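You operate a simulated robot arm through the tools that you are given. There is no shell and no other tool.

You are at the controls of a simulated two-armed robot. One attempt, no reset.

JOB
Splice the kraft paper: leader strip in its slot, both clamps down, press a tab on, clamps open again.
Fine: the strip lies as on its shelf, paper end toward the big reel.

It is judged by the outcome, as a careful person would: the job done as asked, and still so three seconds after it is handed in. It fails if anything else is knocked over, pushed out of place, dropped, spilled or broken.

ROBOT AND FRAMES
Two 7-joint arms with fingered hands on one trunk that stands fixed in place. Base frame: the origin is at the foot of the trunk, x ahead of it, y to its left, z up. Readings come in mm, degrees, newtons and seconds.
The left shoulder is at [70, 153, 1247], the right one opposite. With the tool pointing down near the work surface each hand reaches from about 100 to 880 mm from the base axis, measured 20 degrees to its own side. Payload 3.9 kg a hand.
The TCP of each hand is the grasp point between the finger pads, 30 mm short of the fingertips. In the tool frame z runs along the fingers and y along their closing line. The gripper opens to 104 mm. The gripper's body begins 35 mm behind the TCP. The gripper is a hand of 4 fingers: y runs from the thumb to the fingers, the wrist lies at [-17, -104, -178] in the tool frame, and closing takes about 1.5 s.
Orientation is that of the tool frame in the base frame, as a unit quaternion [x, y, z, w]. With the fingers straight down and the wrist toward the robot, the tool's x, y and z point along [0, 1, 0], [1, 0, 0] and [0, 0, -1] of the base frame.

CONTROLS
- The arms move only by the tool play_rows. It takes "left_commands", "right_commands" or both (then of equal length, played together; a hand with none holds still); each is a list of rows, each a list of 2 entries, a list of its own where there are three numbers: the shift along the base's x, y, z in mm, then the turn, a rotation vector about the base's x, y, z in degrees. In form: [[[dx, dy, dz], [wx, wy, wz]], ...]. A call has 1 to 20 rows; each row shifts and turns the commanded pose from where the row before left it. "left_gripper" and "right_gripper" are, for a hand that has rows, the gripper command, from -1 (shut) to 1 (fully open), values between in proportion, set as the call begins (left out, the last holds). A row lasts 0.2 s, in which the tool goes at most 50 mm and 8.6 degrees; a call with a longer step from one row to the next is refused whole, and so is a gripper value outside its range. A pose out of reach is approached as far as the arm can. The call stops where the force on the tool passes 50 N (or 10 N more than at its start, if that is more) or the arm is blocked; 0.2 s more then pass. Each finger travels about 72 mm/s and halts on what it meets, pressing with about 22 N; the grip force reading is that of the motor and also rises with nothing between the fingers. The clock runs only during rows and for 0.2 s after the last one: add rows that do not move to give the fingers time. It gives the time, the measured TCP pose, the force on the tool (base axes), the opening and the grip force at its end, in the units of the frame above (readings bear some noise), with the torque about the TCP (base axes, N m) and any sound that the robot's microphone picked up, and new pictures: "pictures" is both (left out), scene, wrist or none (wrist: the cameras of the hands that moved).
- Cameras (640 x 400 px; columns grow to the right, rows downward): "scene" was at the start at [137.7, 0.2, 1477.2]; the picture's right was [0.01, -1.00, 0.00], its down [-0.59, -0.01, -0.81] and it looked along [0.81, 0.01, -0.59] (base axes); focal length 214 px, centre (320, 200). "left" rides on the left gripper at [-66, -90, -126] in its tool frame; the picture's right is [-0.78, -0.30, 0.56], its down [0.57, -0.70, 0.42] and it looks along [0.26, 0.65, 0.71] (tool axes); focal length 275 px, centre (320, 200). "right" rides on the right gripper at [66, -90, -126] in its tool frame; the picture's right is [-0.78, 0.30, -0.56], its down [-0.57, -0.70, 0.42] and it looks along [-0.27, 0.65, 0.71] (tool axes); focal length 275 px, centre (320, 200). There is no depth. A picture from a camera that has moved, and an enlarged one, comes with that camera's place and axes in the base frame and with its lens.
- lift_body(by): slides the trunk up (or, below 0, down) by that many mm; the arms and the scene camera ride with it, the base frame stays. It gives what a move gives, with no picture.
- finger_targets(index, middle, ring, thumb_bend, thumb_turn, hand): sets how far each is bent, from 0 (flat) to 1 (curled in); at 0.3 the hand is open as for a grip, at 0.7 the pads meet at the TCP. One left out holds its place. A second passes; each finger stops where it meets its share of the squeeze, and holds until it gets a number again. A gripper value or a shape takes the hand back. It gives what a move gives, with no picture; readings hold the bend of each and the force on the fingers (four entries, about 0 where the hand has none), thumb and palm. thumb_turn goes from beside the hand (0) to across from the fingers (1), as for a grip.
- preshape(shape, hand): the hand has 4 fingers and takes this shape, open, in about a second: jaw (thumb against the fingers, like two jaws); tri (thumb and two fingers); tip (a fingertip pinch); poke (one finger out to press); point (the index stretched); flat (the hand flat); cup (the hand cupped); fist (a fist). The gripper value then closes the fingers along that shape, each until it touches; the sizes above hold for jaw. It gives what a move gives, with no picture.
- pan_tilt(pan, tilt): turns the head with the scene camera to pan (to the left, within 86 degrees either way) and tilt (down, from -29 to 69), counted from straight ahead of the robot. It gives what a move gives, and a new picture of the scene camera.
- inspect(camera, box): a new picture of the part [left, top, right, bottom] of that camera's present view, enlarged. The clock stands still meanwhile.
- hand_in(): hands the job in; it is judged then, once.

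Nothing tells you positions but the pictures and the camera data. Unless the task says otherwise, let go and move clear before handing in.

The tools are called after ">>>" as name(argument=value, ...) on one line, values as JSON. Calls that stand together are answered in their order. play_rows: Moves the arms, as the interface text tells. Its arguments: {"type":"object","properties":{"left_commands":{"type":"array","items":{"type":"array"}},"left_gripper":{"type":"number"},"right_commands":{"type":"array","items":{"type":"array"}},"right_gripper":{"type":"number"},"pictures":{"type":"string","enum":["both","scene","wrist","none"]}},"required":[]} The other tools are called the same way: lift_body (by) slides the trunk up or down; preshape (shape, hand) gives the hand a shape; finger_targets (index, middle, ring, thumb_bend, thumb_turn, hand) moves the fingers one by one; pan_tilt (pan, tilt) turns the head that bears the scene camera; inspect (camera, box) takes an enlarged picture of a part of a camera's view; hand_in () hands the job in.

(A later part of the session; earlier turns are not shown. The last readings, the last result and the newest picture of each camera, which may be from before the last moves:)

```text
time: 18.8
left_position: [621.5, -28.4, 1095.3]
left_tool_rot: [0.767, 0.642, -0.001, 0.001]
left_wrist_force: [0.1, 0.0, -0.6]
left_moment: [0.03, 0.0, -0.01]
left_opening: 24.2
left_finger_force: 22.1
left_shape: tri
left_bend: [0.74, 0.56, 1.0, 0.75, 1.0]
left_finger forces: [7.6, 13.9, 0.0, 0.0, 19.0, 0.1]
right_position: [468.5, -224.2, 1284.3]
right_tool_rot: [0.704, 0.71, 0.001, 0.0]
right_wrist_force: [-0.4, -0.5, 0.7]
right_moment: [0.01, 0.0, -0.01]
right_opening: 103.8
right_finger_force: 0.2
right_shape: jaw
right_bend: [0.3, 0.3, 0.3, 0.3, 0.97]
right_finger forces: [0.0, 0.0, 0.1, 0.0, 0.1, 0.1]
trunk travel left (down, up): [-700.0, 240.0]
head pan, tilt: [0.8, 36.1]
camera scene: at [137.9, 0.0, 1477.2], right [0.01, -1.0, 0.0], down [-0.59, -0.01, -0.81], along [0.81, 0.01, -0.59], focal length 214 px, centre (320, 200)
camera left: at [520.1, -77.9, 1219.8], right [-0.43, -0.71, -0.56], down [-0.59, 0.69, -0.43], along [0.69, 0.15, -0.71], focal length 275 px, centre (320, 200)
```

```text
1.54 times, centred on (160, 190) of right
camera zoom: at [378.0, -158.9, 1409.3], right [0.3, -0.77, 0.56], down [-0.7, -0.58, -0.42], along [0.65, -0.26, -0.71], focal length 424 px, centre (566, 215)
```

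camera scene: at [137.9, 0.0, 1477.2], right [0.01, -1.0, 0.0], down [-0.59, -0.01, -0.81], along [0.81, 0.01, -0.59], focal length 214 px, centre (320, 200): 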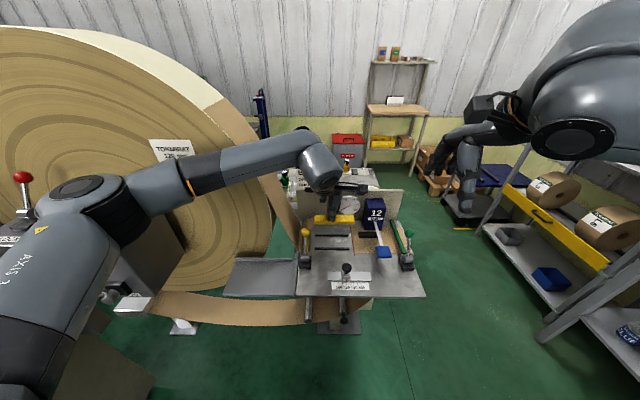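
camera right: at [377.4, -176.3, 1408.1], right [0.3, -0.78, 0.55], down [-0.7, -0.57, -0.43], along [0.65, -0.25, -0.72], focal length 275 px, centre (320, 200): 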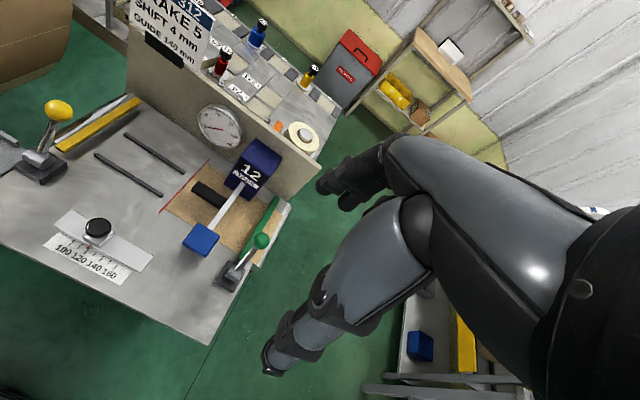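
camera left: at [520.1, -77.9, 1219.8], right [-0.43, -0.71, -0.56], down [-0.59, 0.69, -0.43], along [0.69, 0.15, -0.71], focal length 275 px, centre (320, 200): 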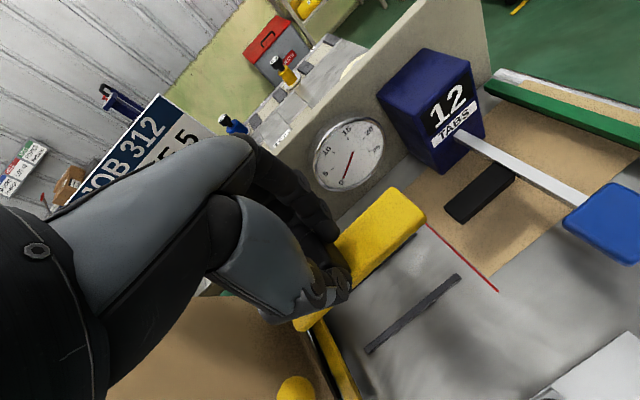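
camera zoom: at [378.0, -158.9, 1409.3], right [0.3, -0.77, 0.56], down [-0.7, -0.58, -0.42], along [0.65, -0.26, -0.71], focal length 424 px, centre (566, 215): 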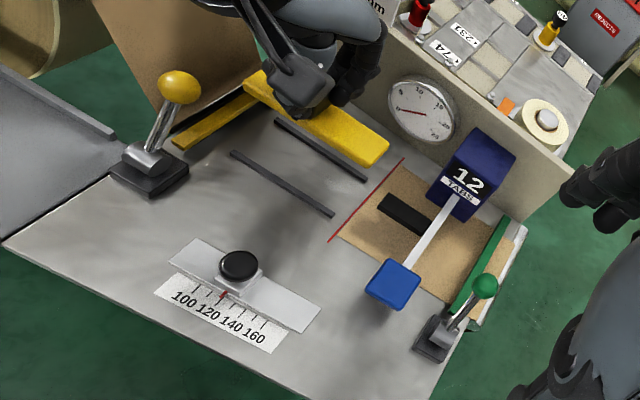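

The strip is lined up over the slot with the knob clear of the hand. I'll make a small correction and lower it most of the way.

>>> play_rows(left_commands=[[[-1, 0, -10], [0, 0, -0.8]], [[-1, 0, -15], [0, 0, -0.7]], [[-1, 0, -15], [0, 0, 0]], [[0, 0, -15], [0, 0, 0]], [[0, 0, -12], [0, 0, 0]], [[0, 0, 0], [0, 0, 0]], [[0, 0, 0], [0, 0, 0]], [[0, 0, 0], [0, 0, 0]]])

>>> inspect(camera="scene", box=[280, 190, 400, 290])

>>> inspect(camera="right", box=[20, 60, 260, 260])

```text
time: 20.6
left_position: [617.2, -30.1, 1026.7]
left_tool_rot: [0.775, 0.632, 0.0, 0.001]
left_wrist_force: [-0.1, -1.1, -0.6]
left_moment: [-0.03, 0.03, 0.0]
left_opening: 24.2
left_finger_force: 22.6
left_shape: tri
left_bend: [0.74, 0.56, 1.0, 0.75, 1.0]
left_finger forces: [7.5, 14.0, 0.0, 0.1, 19.0, 0.0]
right_position: [469.5, -223.5, 1283.8]
right_tool_rot: [0.704, 0.71, 0.0, 0.001]
right_wrist_force: [-0.2, -0.1, 0.9]
right_moment: [-0.02, 0.0, -0.01]
right_opening: 103.6
right_finger_force: 0.0
right_shape: jaw
right_bend: [0.3, 0.3, 0.3, 0.3, 0.97]
right_finger forces: [0.1, 0.0, 0.0, 0.1, 0.0, 0.0]
trunk travel left (down, up): [-700.0, 240.0]
head pan, tilt: [0.8, 36.1]
camera scene: at [137.9, 0.0, 1477.2], right [0.01, -1.0, 0.0], down [-0.59, -0.01, -0.81], along [0.81, 0.01, -0.59], focal length 214 px, centre (320, 200)
camera left: at [515.5, -75.6, 1152.2], right [-0.45, -0.7, -0.56], down [-0.57, 0.7, -0.43], along [0.69, 0.13, -0.71], focal length 275 px, centre (320, 200)
```

scene: 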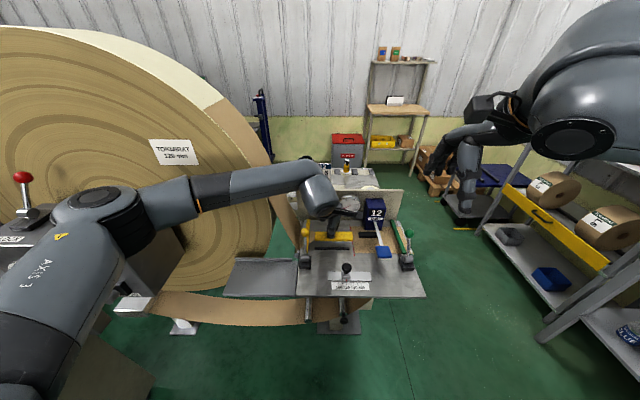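
left: 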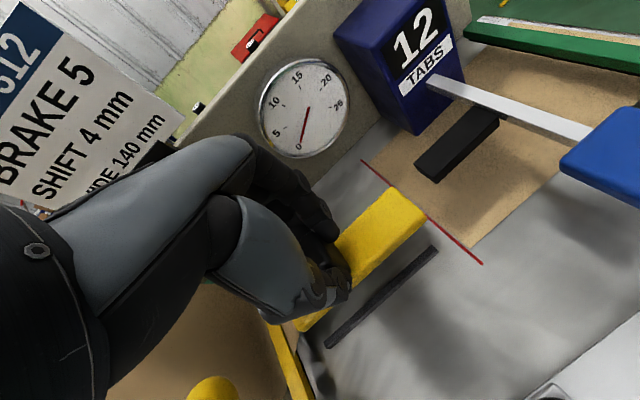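

```text
4.00 times, centred on (340, 240) of scene
camera zoom: at [137.9, 0.0, 1477.2], right [0.01, -1.0, 0.0], down [-0.59, -0.01, -0.81], along [0.81, 0.01, -0.59], focal length 858 px, centre (240, 40)
```

zoom: 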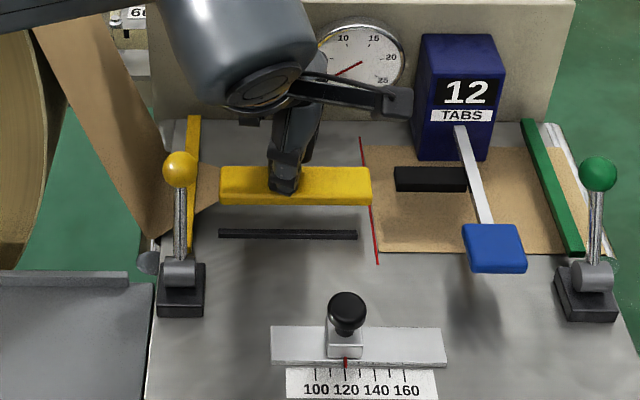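

```text
2.00 times, centred on (140, 160) of right
camera zoom: at [378.0, -158.9, 1409.3], right [0.3, -0.77, 0.56], down [-0.7, -0.58, -0.42], along [0.65, -0.26, -0.71], focal length 551 px, centre (680, 280)
```

zoom: 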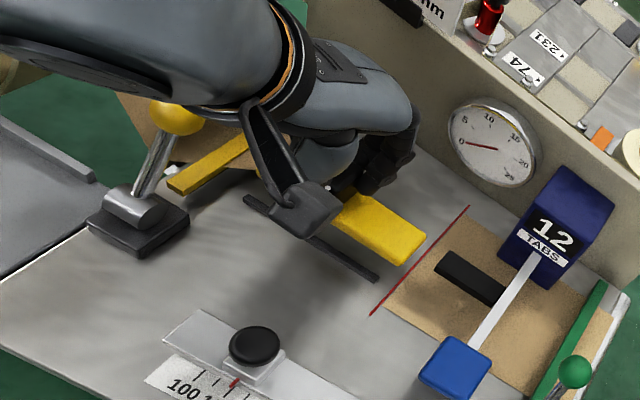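

The strip now sits straight, right over the gap between the rails. I'll lower it the rest of the way onto the table.

>>> play_rows(left_commands=[[[0, 0, -8], [0, 0, 0]], [[0, 0, -8], [0, 0, 0]], [[0, 0, -4], [0, 0, 0]], [[0, 0, -2], [0, 0, 0]], [[0, 0, 0], [0, 0, 0]], [[0, 0, 0], [0, 0, 0]]])

>>> inspect(camera="scene", box=[280, 190, 400, 290])

>>> inspect(camera="left", box=[240, 120, 520, 360])

```text
time: 22.0
left_position: [617.7, -30.6, 1004.2]
left_tool_rot: [0.774, 0.633, 0.0, 0.0]
left_wrist_force: [-0.6, -0.4, -0.7]
left_moment: [-0.01, -0.04, 0.04]
left_opening: 24.4
left_finger_force: 22.3
left_shape: tri
left_bend: [0.74, 0.56, 1.0, 0.75, 1.0]
left_finger forces: [7.6, 13.9, 0.0, 0.1, 19.1, 0.1]
right_position: [468.3, -223.4, 1284.3]
right_tool_rot: [0.705, 0.71, 0.0, 0.001]
right_wrist_force: [0.8, -0.1, -0.6]
right_moment: [-0.02, 0.03, 0.01]
right_opening: 103.8
right_finger_force: 0.0
right_shape: jaw
right_bend: [0.3, 0.3, 0.3, 0.3, 0.97]
right_finger forces: [0.0, 0.0, 0.0, 0.0, 0.0, 0.0]
trunk travel left (down, up): [-700.0, 240.0]
head pan, tilt: [0.8, 36.1]
camera scene: at [137.8, 0.0, 1477.2], right [0.01, -1.0, 0.0], down [-0.59, -0.01, -0.81], along [0.81, 0.01, -0.59], focal length 214 px, centre (320, 200)
camera left: at [514.7, -75.6, 1129.6], right [-0.45, -0.7, -0.56], down [-0.57, 0.7, -0.43], along [0.69, 0.13, -0.71], focal length 275 px, centre (320, 200)
```

scene: 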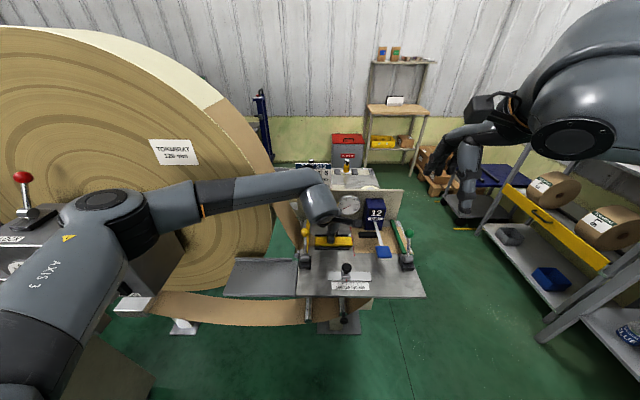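
left: 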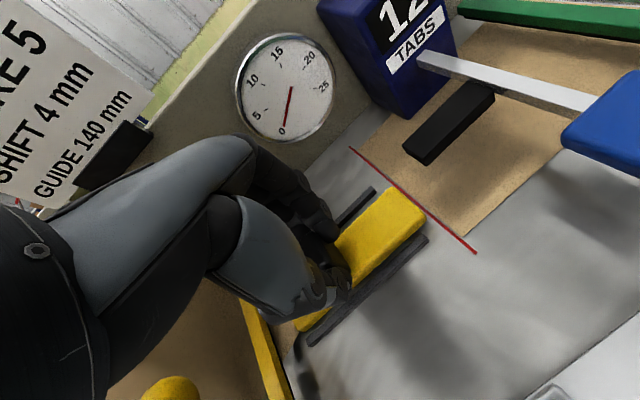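

```text
4.00 times, centred on (340, 240) of scene
camera zoom: at [137.8, 0.0, 1477.2], right [0.01, -1.0, 0.0], down [-0.59, -0.01, -0.81], along [0.81, 0.01, -0.59], focal length 858 px, centre (240, 40)
```

zoom: 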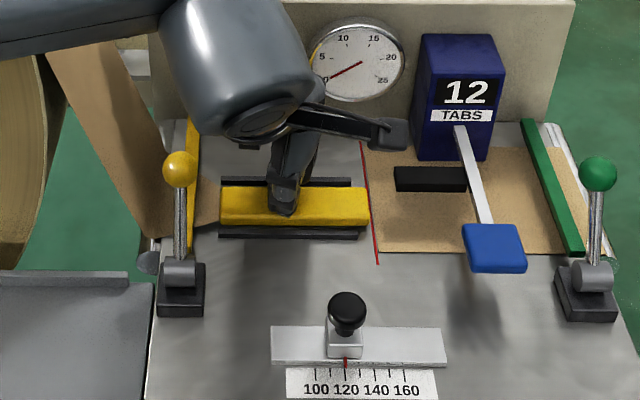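

```text
1.67 times, centred on (380, 240) of left
camera zoom: at [514.7, -75.6, 1129.6], right [-0.45, -0.7, -0.56], down [-0.57, 0.7, -0.43], along [0.69, 0.13, -0.71], focal length 459 px, centre (220, 133)
```

zoom: 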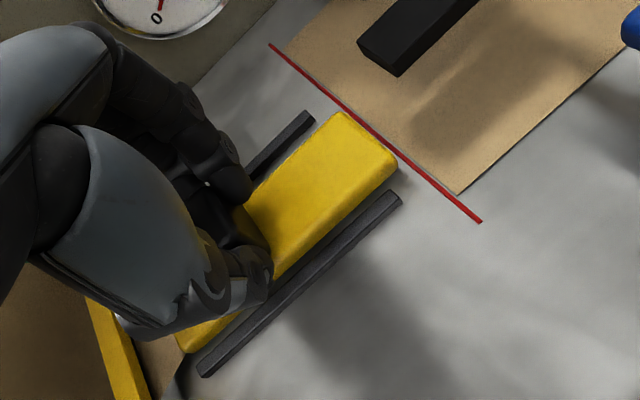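

The strip lies between the rails with its end at the red line. I'll ease down for firm contact.

>>> play_rows(left_commands=[[[0, 0, -1], [0, 0, 0]], [[0, 0, -1], [0, 0, 0]], [[0, 0, 0], [0, 0, 0]]], pictures="none")

```text
time: 22.8
left_position: [617.6, -30.8, 1003.1]
left_tool_rot: [0.775, 0.633, 0.0, 0.001]
left_wrist_force: [-0.2, -0.4, -1.2]
left_moment: [-0.02, -0.03, -0.03]
left_opening: 24.1
left_finger_force: 22.0
left_shape: tri
left_bend: [0.74, 0.56, 1.0, 0.75, 1.0]
left_finger forces: [7.5, 13.9, 0.0, 0.0, 19.1, 0.1]
right_position: [470.0, -224.8, 1284.5]
right_tool_rot: [0.704, 0.71, 0.0, -0.001]
right_wrist_force: [0.0, -0.2, -0.8]
right_moment: [0.01, -0.01, 0.0]
right_opening: 103.6
right_finger_force: 0.0
right_shape: jaw
right_bend: [0.3, 0.3, 0.3, 0.3, 0.97]
right_finger forces: [0.0, 0.0, 0.0, 0.0, 0.0, 0.1]
trunk travel left (down, up): [-700.0, 240.0]
head pan, tilt: [0.8, 36.1]
```

>>> play_rows(left_commands=[[[0, 0, -1.5], [0, 0, 0]], [[0, 0, -1.5], [0, 0, 0]], [[0, 0, 0], [0, 0, 0]]], pictures="none")

```text
time: 23.6
left_position: [616.4, -30.9, 1000.9]
left_tool_rot: [0.775, 0.632, 0.001, 0.002]
left_wrist_force: [-1.2, 0.0, 4.7]
left_moment: [0.01, -0.06, -0.02]
left_opening: 24.3
left_finger_force: 21.9
left_shape: tri
left_bend: [0.74, 0.56, 1.0, 0.75, 1.0]
left_finger forces: [7.9, 14.1, 0.0, 0.0, 20.3, 0.0]
right_position: [467.6, -224.1, 1284.4]
right_tool_rot: [0.704, 0.71, -0.001, 0.001]
right_wrist_force: [0.4, -1.0, 0.1]
right_moment: [-0.02, -0.01, 0.0]
right_opening: 103.7
right_finger_force: 0.1
right_shape: jaw
right_bend: [0.3, 0.3, 0.3, 0.3, 0.97]
right_finger forces: [0.1, 0.0, 0.1, 0.2, 0.0, 0.0]
trunk travel left (down, up): [-700.0, 240.0]
head pan, tilt: [0.8, 36.1]
```

Contact is made. I'll release with a small opening and let it settle before lifting away.

>>> play_rows(left_commands=[[[0, 0, 0], [0, 0, 0]], [[0, 0, 0], [0, 0, 0]], [[0, 0, 0], [0, 0, 0]], [[0, 0, 0], [0, 0, 0]], [[0, 0, 0], [0, 0, 0]]], left_gripper=-0.15)

>>> inspect(camera="scene", box=[280, 190, 400, 290])

>>> inspect(camera="left", box=[240, 120, 520, 360])

```text
time: 24.8
left_position: [617.9, -29.2, 999.6]
left_tool_rot: [0.775, 0.632, -0.001, 0.001]
left_wrist_force: [-0.2, 0.2, -0.1]
left_moment: [0.01, 0.01, 0.0]
left_opening: 43.6
left_finger_force: 0.2
left_shape: tri
left_bend: [0.74, 0.48, 0.99, 0.72, 1.0]
left_finger forces: [0.1, 0.0, 0.1, 0.0, 0.0, 0.1]
right_position: [468.5, -224.4, 1285.2]
right_tool_rot: [0.704, 0.711, 0.0, 0.0]
right_wrist_force: [-0.2, 1.1, -0.1]
right_moment: [-0.02, 0.02, 0.03]
right_opening: 103.8
right_finger_force: 0.0
right_shape: jaw
right_bend: [0.3, 0.3, 0.3, 0.3, 0.97]
right_finger forces: [0.0, 0.1, 0.0, 0.0, 0.1, 0.1]
trunk travel left (down, up): [-700.0, 240.0]
head pan, tilt: [0.8, 36.1]
camera scene: at [137.8, 0.0, 1477.2], right [0.01, -1.0, 0.0], down [-0.59, -0.01, -0.81], along [0.81, 0.01, -0.59], focal length 214 px, centre (320, 200)
camera left: at [515.0, -75.2, 1124.9], right [-0.45, -0.7, -0.56], down [-0.57, 0.7, -0.43], along [0.69, 0.13, -0.71], focal length 275 px, centre (320, 200)
```

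scene: 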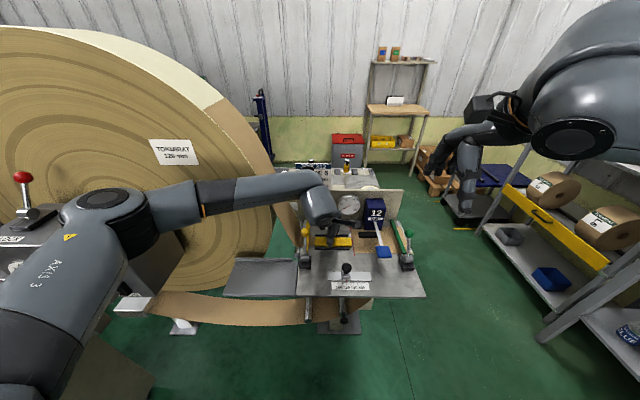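
left: 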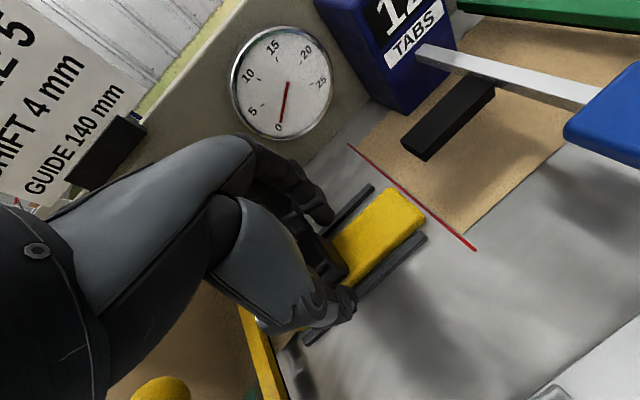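

```text
4.00 times, centred on (340, 240) of scene
camera zoom: at [137.8, 0.0, 1477.2], right [0.01, -1.0, 0.0], down [-0.59, -0.01, -0.81], along [0.81, 0.01, -0.59], focal length 858 px, centre (240, 40)
```

zoom: 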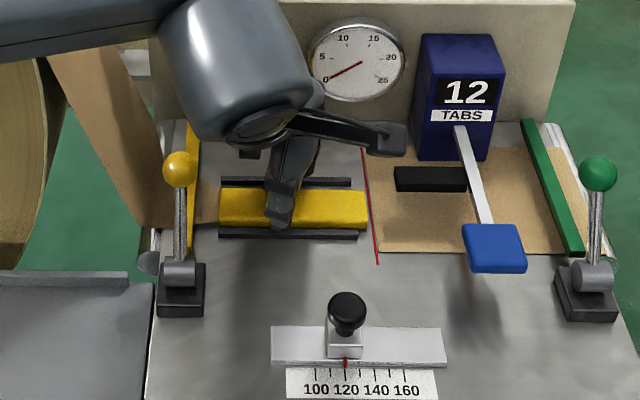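

```text
1.67 times, centred on (380, 240) of left
camera zoom: at [515.0, -75.2, 1124.9], right [-0.45, -0.7, -0.56], down [-0.57, 0.7, -0.43], along [0.69, 0.13, -0.71], focal length 459 px, centre (220, 133)
```

zoom: 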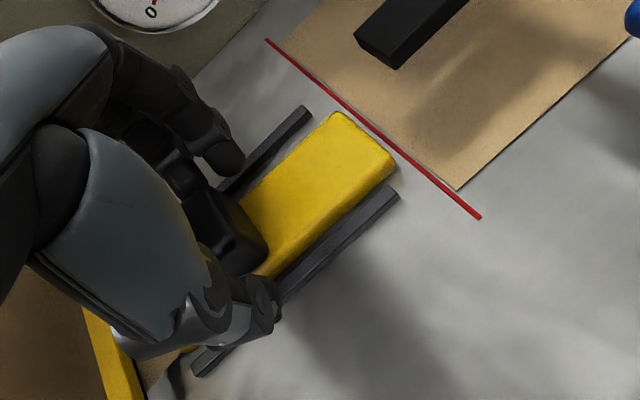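

Released: the strip stays flat between the rails. I'll lift straight up and check.

>>> play_rows(left_commands=[[[0, 0, 8], [0, 0, 0]], [[0, 0, 12], [0, 0, 0]], [[0, 0, 15], [0, 0, 0]], [[0, 0, 20], [0, 0, 0]], [[0, 0, 20], [0, 0, 0]], [[0, 0, 20], [0, 0, 0]], [[-20, 0, 20], [0, 0, 0]], [[-20, 10, 10], [0, 0, 0]], [[0, 0, 0], [0, 0, 0]], [[0, 0, 0], [0, 0, 0]]])

>>> inspect(camera="scene", box=[270, 190, 420, 290])

>>> inspect(camera="right", box=[0, 60, 260, 260])

```text
time: 27.0
left_position: [578.6, -19.1, 1125.8]
left_tool_rot: [0.775, 0.632, 0.0, 0.001]
left_wrist_force: [-0.4, -0.4, 0.7]
left_moment: [0.05, -0.02, 0.0]
left_opening: 43.9
left_finger_force: 0.0
left_shape: tri
left_bend: [0.74, 0.48, 0.99, 0.71, 1.0]
left_finger forces: [0.0, 0.0, 0.1, 0.1, 0.0, 0.0]
right_position: [469.4, -224.3, 1285.0]
right_tool_rot: [0.704, 0.71, 0.0, 0.0]
right_wrist_force: [0.5, -0.2, -0.4]
right_moment: [-0.02, -0.03, 0.0]
right_opening: 103.8
right_finger_force: 0.0
right_shape: jaw
right_bend: [0.3, 0.3, 0.3, 0.3, 0.97]
right_finger forces: [0.1, 0.0, 0.0, 0.0, 0.1, 0.1]
trunk travel left (down, up): [-700.0, 240.0]
head pan, tilt: [0.8, 36.1]
camera scene: at [137.7, -0.5, 1477.2], right [0.01, -1.0, 0.0], down [-0.59, -0.01, -0.81], along [0.81, 0.01, -0.59], focal length 214 px, centre (320, 200)
camera left: at [475.2, -64.5, 1250.7], right [-0.45, -0.7, -0.56], down [-0.57, 0.7, -0.43], along [0.69, 0.13, -0.71], focal length 275 px, centre (320, 200)
```

scene: 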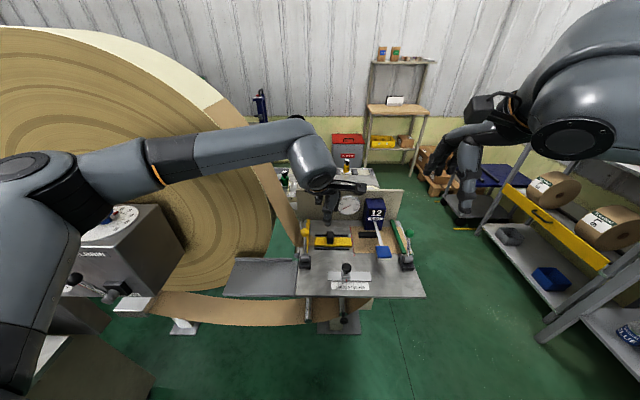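
left: 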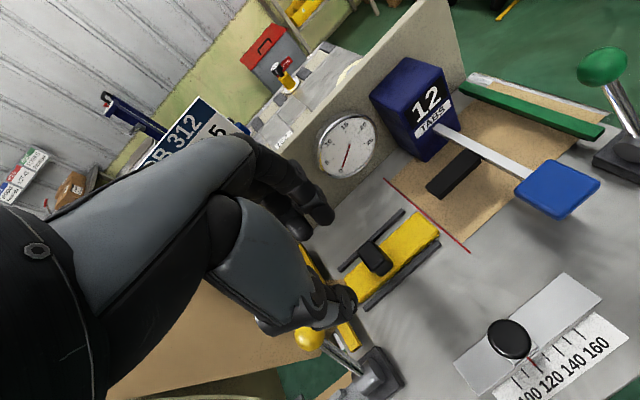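

```text
4.00 times, centred on (345, 240) of scene
camera zoom: at [137.7, -0.5, 1477.2], right [0.01, -1.0, 0.0], down [-0.59, -0.01, -0.81], along [0.81, 0.01, -0.59], focal length 858 px, centre (220, 40)
```

zoom: 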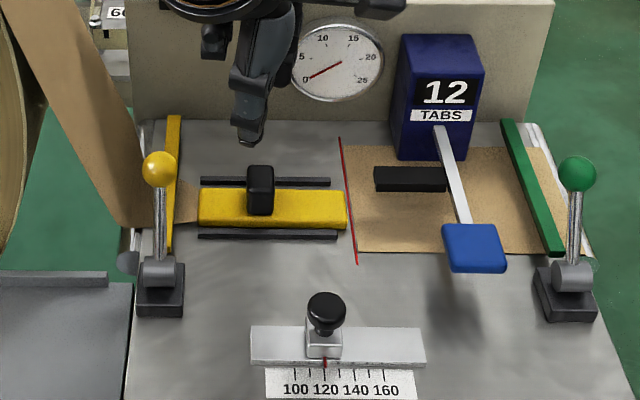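

```text
2.00 times, centred on (130, 160) of right
camera zoom: at [377.9, -159.4, 1409.3], right [0.3, -0.77, 0.56], down [-0.7, -0.58, -0.42], along [0.65, -0.26, -0.71], focal length 551 px, centre (700, 280)
```

zoom: 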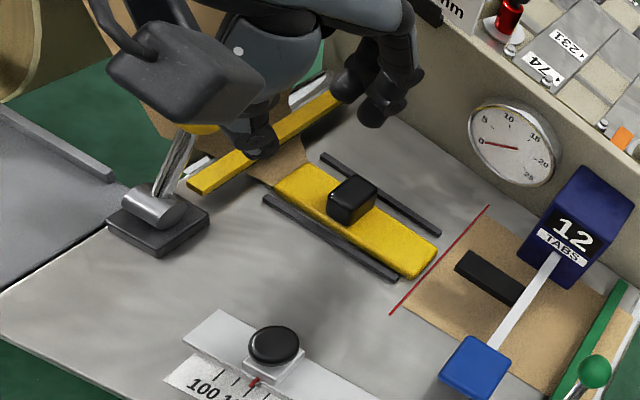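

The strip is seated in its slot with its end at the red line, and its paper runs under the raised yellow bar. Next are the clamps. I'll move the left hand clear, close it into a pressing shape and look closely at the yellow lever.

>>> play_rows(left_commands=[[[-20, 10, 5], [0, 0, 4]], [[-25, 10, 0], [0, 0, 4]], [[-25, 10, 0], [0, 0, 4]], [[-25, 10, 0], [0, 0, 0]], [[-20, 10, 0], [0, 0, 0]], [[0, 0, 0], [0, 0, 0]], [[0, 0, 0], [0, 0, 0]]], pictures="none")

>>> preshape(hand="left", shape="jaw")

>>> inspect(camera="left", box=[240, 80, 560, 380])

>>> inspect(camera="scene", box=[260, 200, 330, 280])

>>> inspect(camera="right", box=[0, 60, 180, 180])

```text
time: 28.6
left_position: [461.3, 31.0, 1131.5]
left_tool_rot: [0.705, 0.709, -0.001, 0.001]
left_wrist_force: [-0.1, -0.1, -0.1]
left_moment: [-0.01, -0.02, -0.01]
left_opening: 43.8
left_finger_force: 0.0
left_shape: tri
left_bend: [0.74, 0.48, 0.99, 0.71, 1.0]
left_finger forces: [0.0, 0.1, 0.1, 0.0, 0.0, 0.0]
right_position: [468.7, -224.7, 1284.7]
right_tool_rot: [0.704, 0.71, 0.001, 0.0]
right_wrist_force: [-0.5, -0.8, -0.2]
right_moment: [-0.04, -0.01, 0.01]
right_opening: 104.0
right_finger_force: 0.1
right_shape: jaw
right_bend: [0.3, 0.3, 0.3, 0.3, 0.97]
right_finger forces: [0.0, 0.0, 0.1, 0.0, 0.0, 0.0]
trunk travel left (down, up): [-700.0, 240.0]
head pan, tilt: [0.8, 36.1]
```

```text
time: 29.5
left_position: [462.2, 30.3, 1131.8]
left_tool_rot: [0.704, 0.71, 0.0, 0.001]
left_wrist_force: [-1.1, -0.9, 0.5]
left_moment: [0.02, -0.03, -0.04]
left_opening: 103.8
left_finger_force: 0.1
left_shape: jaw
left_bend: [0.3, 0.3, 0.3, 0.3, 0.97]
left_finger forces: [0.1, 0.0, 0.0, 0.0, 0.0, 0.1]
right_position: [469.0, -224.6, 1284.7]
right_tool_rot: [0.704, 0.71, -0.001, 0.0]
right_wrist_force: [-1.3, -0.4, 0.7]
right_moment: [0.01, 0.03, -0.02]
right_opening: 103.8
right_finger_force: 0.1
right_shape: jaw
right_bend: [0.3, 0.3, 0.3, 0.3, 0.97]
right_finger forces: [0.1, 0.0, 0.1, 0.0, 0.0, 0.0]
trunk travel left (down, up): [-700.0, 240.0]
head pan, tilt: [0.8, 36.1]
```

```text
1.33 times, centred on (400, 230) of left
camera zoom: at [371.1, -35.4, 1256.8], right [-0.29, -0.78, -0.56], down [-0.7, 0.57, -0.43], along [0.65, 0.27, -0.71], focal length 367 px, centre (213, 160)
```

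zoom: 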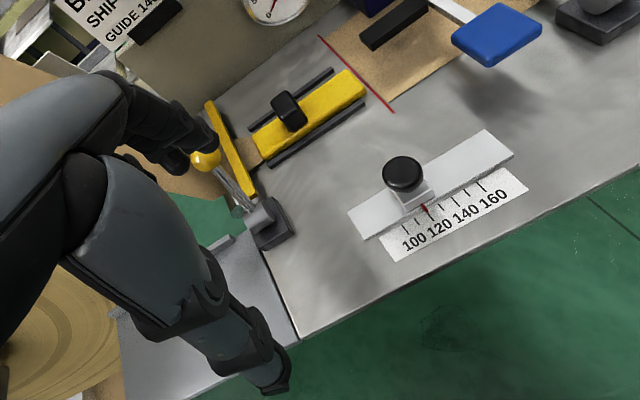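

```text
5.00 times, centred on (295, 240) of scene
camera zoom: at [137.7, 0.0, 1477.2], right [0.01, -1.0, 0.0], down [-0.59, -0.01, -0.81], along [0.81, 0.01, -0.59], focal length 1072 px, centre (445, 0)
```

zoom: 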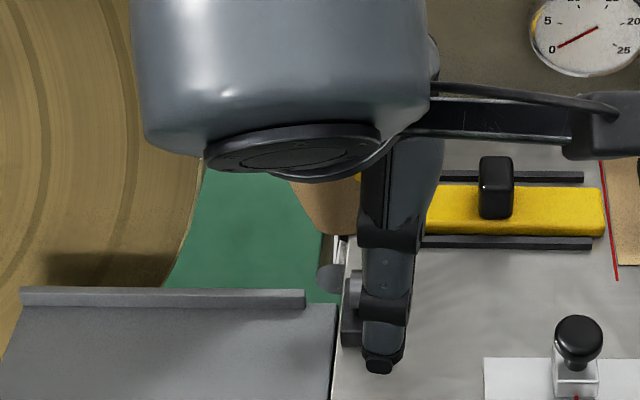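

```text
3.33 times, centred on (90, 120) of right
camera zoom: at [377.8, -158.9, 1409.3], right [0.3, -0.77, 0.56], down [-0.7, -0.58, -0.42], along [0.65, -0.26, -0.71], focal length 918 px, centre (1087, 467)
```

zoom: 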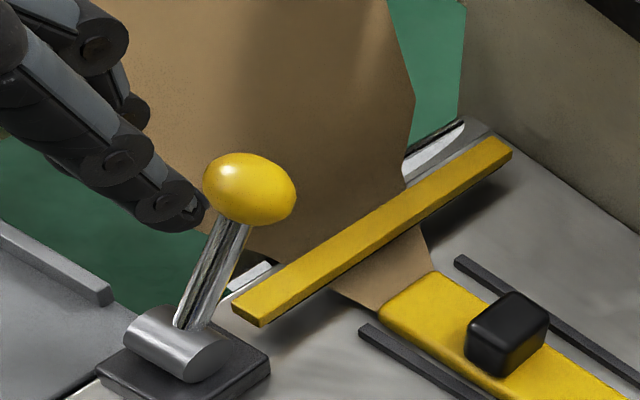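

Up close, the lever pivots on a cylinder at about (543, 47, 975), and its knob at (574, 47, 1045) leans away from the robot. The direction of travel isn't obvious, so I'll hook two fingers behind the knob and try pulling gently toward the robot.

>>> preshape(hand="left", shape="tri")

>>> play_rows(left_commands=[[[22, 2, 0], [0, 0, 0]], [[22, 2, 0], [0, 0, 0]], [[22, 0, 0], [0, 0, 0]], [[22, 0, 0], [0, 0, 0]], [[24, 0, 0], [0, 0, 0]], [[0, 0, -20], [0, 0, 0]], [[0, 0, -25], [0, 0, 0]], [[0, 0, -20], [0, 0, 0]], [[0, 0, 0], [0, 0, 0]], [[0, 0, 0], [0, 0, 0]]], left_gripper=0.5)

>>> inspect(camera="right", box=[0, 40, 240, 220])

>>> inspect(camera="scene", box=[250, 180, 370, 290])

```text
time: 30.4
left_position: [461.8, 29.7, 1132.0]
left_tool_rot: [0.704, 0.71, 0.0, 0.0]
left_wrist_force: [0.4, 0.0, 0.8]
left_moment: [0.02, -0.02, 0.02]
left_opening: 103.8
left_finger_force: 0.1
left_shape: tri
left_bend: [0.3, 0.3, 0.99, 0.3, 0.97]
left_finger forces: [0.0, 0.0, 0.0, 0.0, 0.0, 0.0]
right_position: [468.3, -223.1, 1284.9]
right_tool_rot: [0.704, 0.71, 0.0, 0.0]
right_wrist_force: [1.0, -0.7, -0.1]
right_moment: [0.02, -0.03, -0.01]
right_opening: 104.0
right_finger_force: 0.0
right_shape: jaw
right_bend: [0.3, 0.3, 0.3, 0.3, 0.97]
right_finger forces: [0.0, 0.0, 0.0, 0.1, 0.0, 0.0]
trunk travel left (down, up): [-700.0, 240.0]
head pan, tilt: [0.8, 36.1]
```

```text
time: 32.6
left_position: [573.2, 35.5, 1066.3]
left_tool_rot: [0.705, 0.709, 0.0, 0.001]
left_wrist_force: [0.3, 0.8, -0.6]
left_moment: [-0.01, 0.02, 0.03]
left_opening: 78.1
left_finger_force: 0.1
left_shape: tri
left_bend: [0.27, 0.35, 0.99, 0.52, 0.98]
left_finger forces: [0.1, 0.1, 0.0, 0.1, 0.1, 0.0]
right_position: [468.4, -223.7, 1283.8]
right_tool_rot: [0.703, 0.711, -0.001, 0.001]
right_wrist_force: [-0.4, -0.2, -1.1]
right_moment: [-0.01, -0.01, -0.01]
right_opening: 104.0
right_finger_force: 0.0
right_shape: jaw
right_bend: [0.3, 0.3, 0.3, 0.3, 0.97]
right_finger forces: [0.1, 0.1, 0.0, 0.0, 0.0, 0.0]
trunk travel left (down, up): [-700.0, 240.0]
head pan, tilt: [0.8, 36.1]
camera scene: at [137.7, 0.1, 1477.2], right [0.01, -1.0, 0.0], down [-0.59, -0.01, -0.81], along [0.81, 0.01, -0.59], focal length 214 px, centre (320, 200)
camera left: at [483.2, -30.0, 1190.5], right [-0.29, -0.78, -0.56], down [-0.7, 0.57, -0.43], along [0.65, 0.27, -0.71], focal length 275 px, centre (320, 200)
```

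scene: 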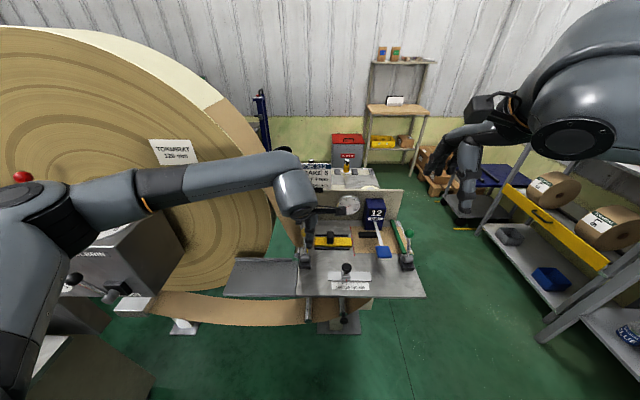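
left: 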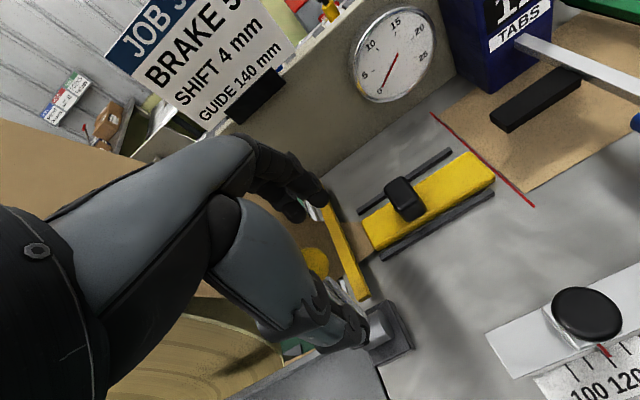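

```text
2.22 times, centred on (120, 130) of right
camera zoom: at [377.8, -158.9, 1409.3], right [0.3, -0.77, 0.56], down [-0.7, -0.58, -0.42], along [0.65, -0.26, -0.71], focal length 612 px, centre (764, 356)
```

zoom: 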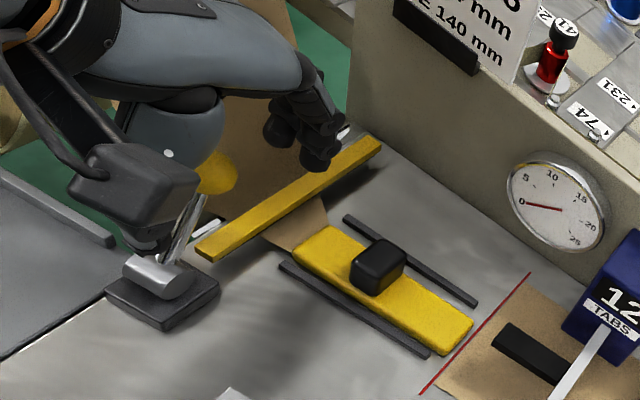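

```text
3.64 times, centred on (310, 235) of scene
camera zoom: at [137.7, 0.1, 1477.2], right [0.01, -1.0, 0.0], down [-0.59, -0.01, -0.81], along [0.81, 0.01, -0.59], focal length 780 px, centre (356, 73)
```

zoom: 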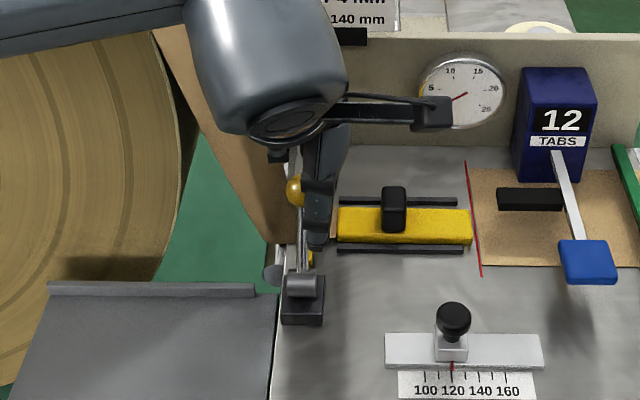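

The knob is between the thumb and fingers. I'll pull slowly toward the robot.

>>> play_rows(left_commands=[[[-10, 3, 0], [0, 0, 0]], [[-10, 2, 0], [0, 0, 0]], [[-6, 0, 0], [0, 0, 0]], [[-6, 0, 0], [0, 0, 0]], [[-6, 0, 0], [0, 0, 0]], [[-6, 0, 0], [0, 0, 0]], [[-6, 0, 0], [0, 0, 0]], [[0, 0, 0], [0, 0, 0]]])

>>> inspect(camera="right", box=[0, 40, 240, 220])

>>> inspect(camera="scene", box=[250, 180, 370, 290])

```text
time: 34.4
left_position: [524.6, 40.8, 1064.4]
left_tool_rot: [0.704, 0.71, 0.0, 0.001]
left_wrist_force: [1.3, 0.5, 0.8]
left_moment: [0.0, 0.02, -0.04]
left_opening: 78.2
left_finger_force: 0.0
left_shape: tri
left_bend: [0.27, 0.35, 0.99, 0.52, 0.98]
left_finger forces: [0.0, 0.3, 0.0, 0.0, 0.0, 0.0]
right_position: [469.3, -223.7, 1283.1]
right_tool_rot: [0.704, 0.71, 0.0, 0.0]
right_wrist_force: [-0.5, 0.0, -0.2]
right_moment: [-0.01, 0.01, 0.0]
right_opening: 103.6
right_finger_force: 0.0
right_shape: jaw
right_bend: [0.3, 0.3, 0.3, 0.3, 0.97]
right_finger forces: [0.0, 0.0, 0.1, 0.0, 0.0, 0.0]
trunk travel left (down, up): [-700.0, 240.0]
head pan, tilt: [0.8, 36.1]
camera scene: at [138.0, 0.0, 1477.2], right [0.01, -1.0, 0.0], down [-0.59, -0.01, -0.81], along [0.81, 0.01, -0.59], focal length 214 px, centre (320, 200)
camera left: at [433.9, -25.0, 1189.8], right [-0.29, -0.78, -0.56], down [-0.71, 0.57, -0.43], along [0.65, 0.27, -0.71], focal length 275 px, centre (320, 200)
```

scene: 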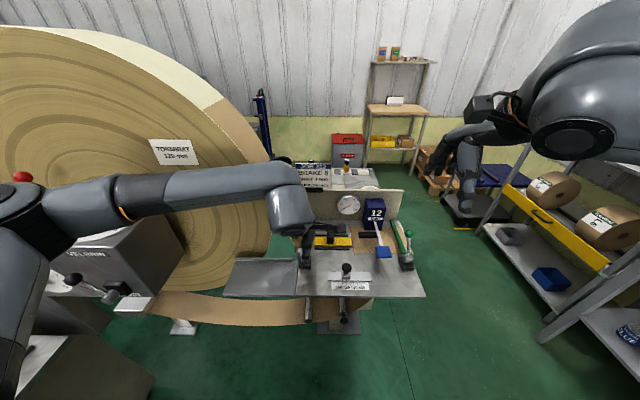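
left: 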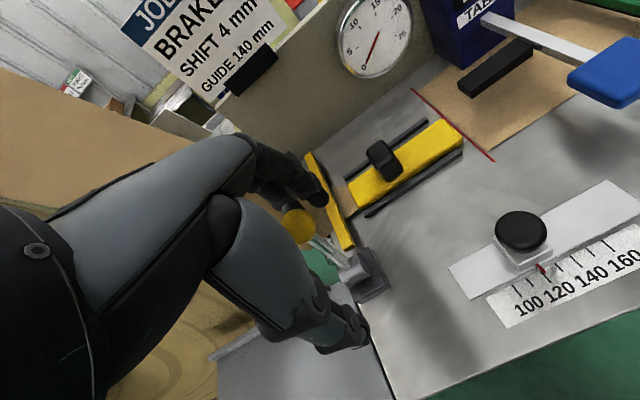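

```text
2.22 times, centred on (120, 130) of right
camera zoom: at [378.1, -159.0, 1409.2], right [0.3, -0.77, 0.56], down [-0.7, -0.58, -0.42], along [0.65, -0.26, -0.71], focal length 612 px, centre (764, 356)
```

zoom: 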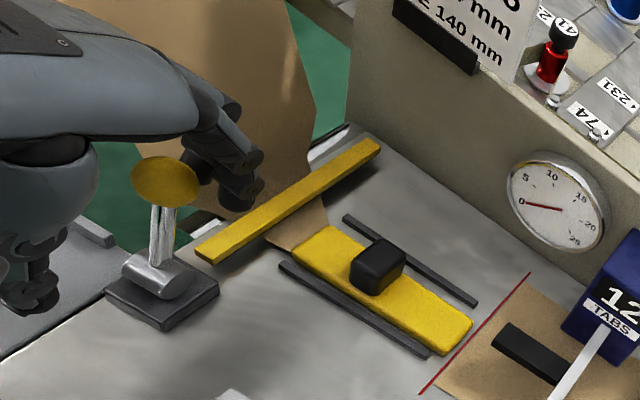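

```text
3.64 times, centred on (310, 235) of scene
camera zoom: at [138.0, 0.0, 1477.2], right [0.01, -1.0, 0.0], down [-0.59, -0.01, -0.81], along [0.81, 0.01, -0.59], focal length 780 px, centre (356, 73)
```

zoom: 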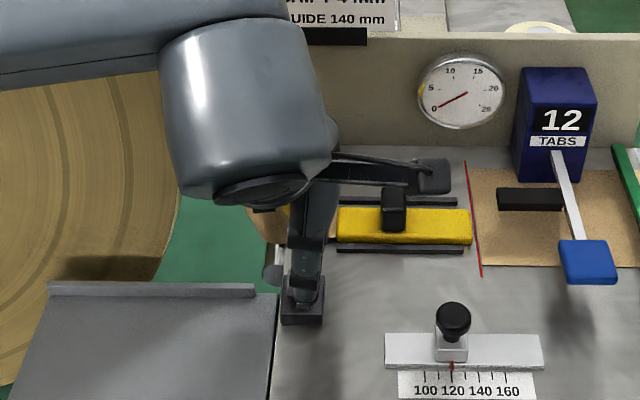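

The lever moves freely toward the robot, so that's its travel direction. I'll keep pulling it past vertical.

>>> play_rows(left_commands=[[[-7, 0, 0], [0, 0, 0]], [[-7, 0, 0], [0, 0, 0]], [[-7, 0, 0], [0, 0, 0]], [[-7, 0, 0], [0, 0, 0]], [[-7, 0, 0], [0, 0, 0]], [[-7, 0, 0], [0, 0, 0]], [[-7, 0, 0], [0, 0, 0]], [[0, 0, 0], [0, 0, 0]]])

>>> inspect(camera="right", box=[0, 60, 240, 240])

>>> inspect(camera="scene", box=[250, 180, 370, 290])

```text
time: 36.2
left_position: [475.2, 38.9, 1064.0]
left_tool_rot: [0.705, 0.709, 0.0, 0.001]
left_wrist_force: [-0.3, -0.4, -0.1]
left_moment: [0.01, 0.0, 0.02]
left_opening: 78.4
left_finger_force: 0.1
left_shape: tri
left_bend: [0.27, 0.35, 0.99, 0.52, 0.98]
left_finger forces: [0.0, 0.1, 0.1, 0.0, 0.0, 0.0]
right_position: [468.6, -224.4, 1284.9]
right_tool_rot: [0.704, 0.71, 0.0, 0.0]
right_wrist_force: [-0.4, 0.4, 0.1]
right_moment: [0.04, 0.02, 0.01]
right_opening: 103.9
right_finger_force: 0.1
right_shape: jaw
right_bend: [0.3, 0.3, 0.3, 0.3, 0.97]
right_finger forces: [0.0, 0.0, 0.0, 0.0, 0.0, 0.0]
trunk travel left (down, up): [-700.0, 240.0]
head pan, tilt: [0.8, 36.1]
camera scene: at [137.8, 0.0, 1477.2], right [0.01, -1.0, 0.0], down [-0.59, -0.01, -0.81], along [0.81, 0.01, -0.59], focal length 214 px, centre (320, 200)
camera left: at [385.1, -25.9, 1189.2], right [-0.29, -0.78, -0.56], down [-0.7, 0.57, -0.43], along [0.65, 0.27, -0.71], focal length 275 px, centre (320, 200)
```

scene: 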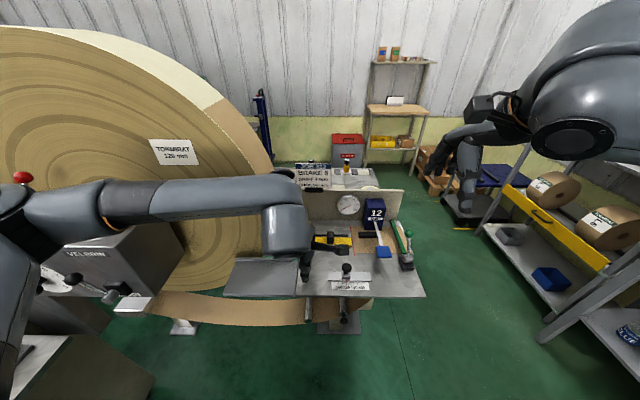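
left: 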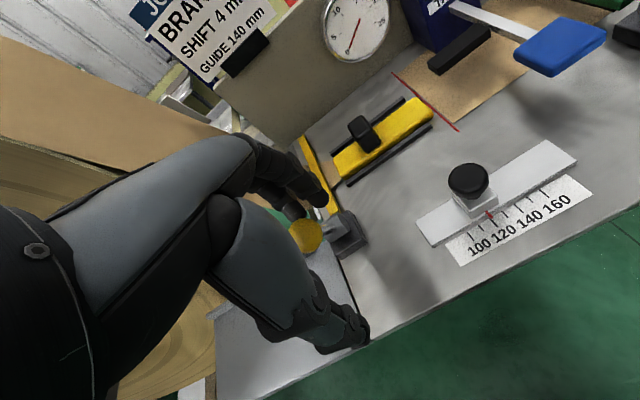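

```text
2.22 times, centred on (120, 150) of right
camera zoom: at [377.9, -158.9, 1409.3], right [0.3, -0.77, 0.56], down [-0.7, -0.58, -0.42], along [0.65, -0.26, -0.71], focal length 612 px, centre (764, 311)
```

zoom: 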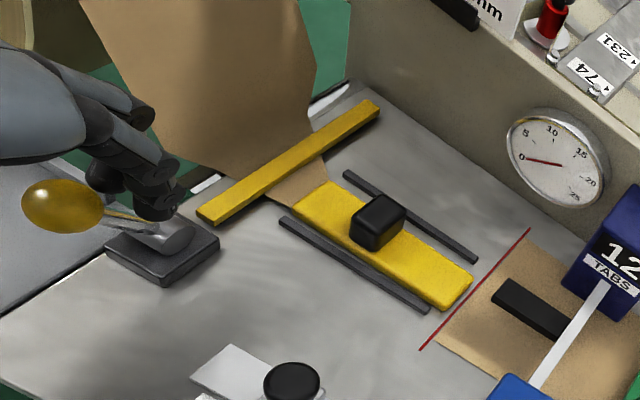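

```text
3.64 times, centred on (310, 235) of scene
camera zoom: at [137.8, 0.0, 1477.2], right [0.01, -1.0, 0.0], down [-0.59, -0.01, -0.81], along [0.81, 0.01, -0.59], focal length 780 px, centre (356, 73)
```

zoom: 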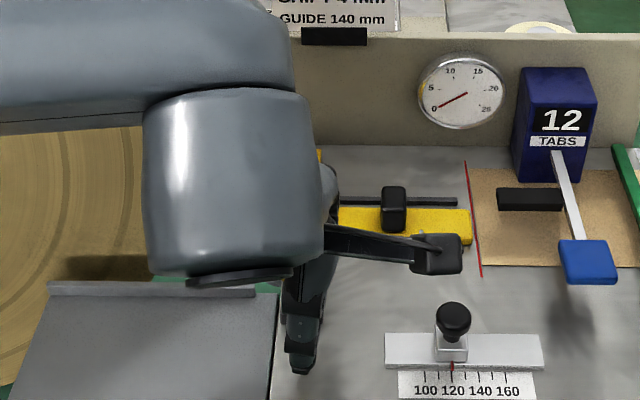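

The lever is past vertical and its near bar end is starting to come down. I'll follow its arc, pressing over the top of the knob.

>>> play_rows(left_commands=[[[-7, -2, 1], [0, 0, 0]], [[-7, -2, 1], [0, 0, 0]], [[-7, 0, 0], [0, 0, 0]], [[-6, 0, -3], [0, 0, 0]], [[-5, 0, -4], [0, 0, 0]], [[-5, 0, -5], [0, 0, 0]], [[0, 0, 0], [0, 0, 0]], [[0, 0, 0], [0, 0, 0]]])

>>> inspect(camera="right", box=[0, 60, 240, 240])

>>> inspect(camera="left", box=[220, 120, 460, 320])

```text
time: 38.0
left_position: [442.0, 34.5, 1052.9]
left_tool_rot: [0.706, 0.709, 0.0, 0.002]
left_wrist_force: [17.6, -0.3, 6.7]
left_moment: [0.07, -0.63, -0.21]
left_opening: 84.6
left_finger_force: 0.1
left_shape: tri
left_bend: [0.27, 0.29, 0.99, 0.52, 0.98]
left_finger forces: [0.0, 15.8, 0.1, 0.0, 0.0, 0.0]
right_position: [472.0, -224.9, 1282.8]
right_tool_rot: [0.705, 0.71, -0.001, -0.001]
right_wrist_force: [-1.1, -0.1, -0.1]
right_moment: [-0.01, -0.01, 0.01]
right_opening: 103.9
right_finger_force: 0.1
right_shape: jaw
right_bend: [0.3, 0.3, 0.3, 0.3, 0.97]
right_finger forces: [0.1, 0.1, 0.0, 0.0, 0.0, 0.0]
trunk travel left (down, up): [-700.0, 240.0]
head pan, tilt: [0.8, 36.1]
camera scene: at [141.4, 0.0, 1476.8], right [0.01, -1.0, 0.0], down [-0.59, -0.01, -0.81], along [0.81, 0.01, -0.59], focal length 214 px, centre (320, 200)
camera left: at [350.6, -30.5, 1178.8], right [-0.29, -0.78, -0.56], down [-0.7, 0.57, -0.43], along [0.65, 0.27, -0.71], focal length 275 px, centre (320, 200)
```

scene: 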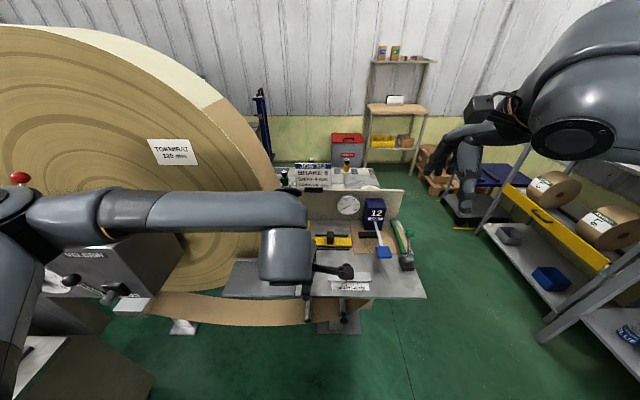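
left: 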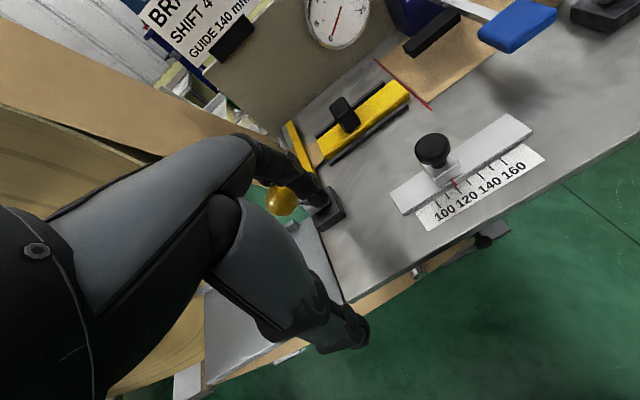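

```text
2.22 times, centred on (120, 150) of right
camera zoom: at [381.3, -159.2, 1408.3], right [0.3, -0.77, 0.56], down [-0.7, -0.58, -0.42], along [0.65, -0.26, -0.72], focal length 612 px, centre (764, 311)
```

zoom: 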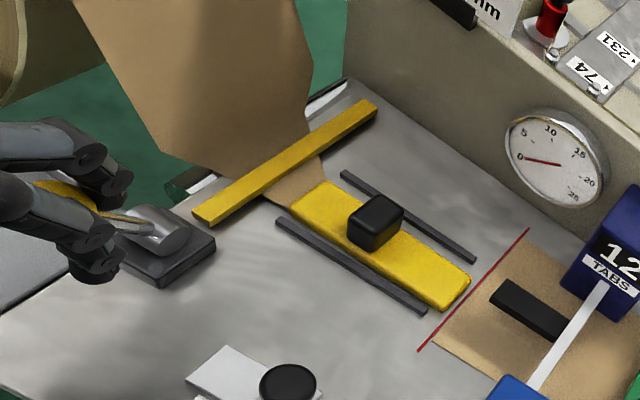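

```text
2.00 times, centred on (340, 220) of left
camera zoom: at [350.6, -30.5, 1178.8], right [-0.29, -0.78, -0.56], down [-0.7, 0.57, -0.43], along [0.65, 0.27, -0.71], focal length 551 px, centre (280, 160)
```

zoom: 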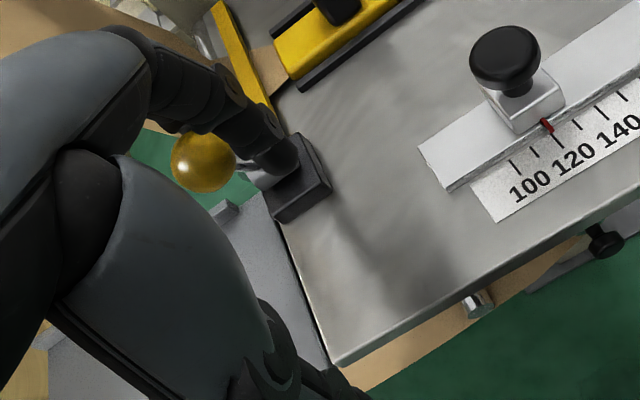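

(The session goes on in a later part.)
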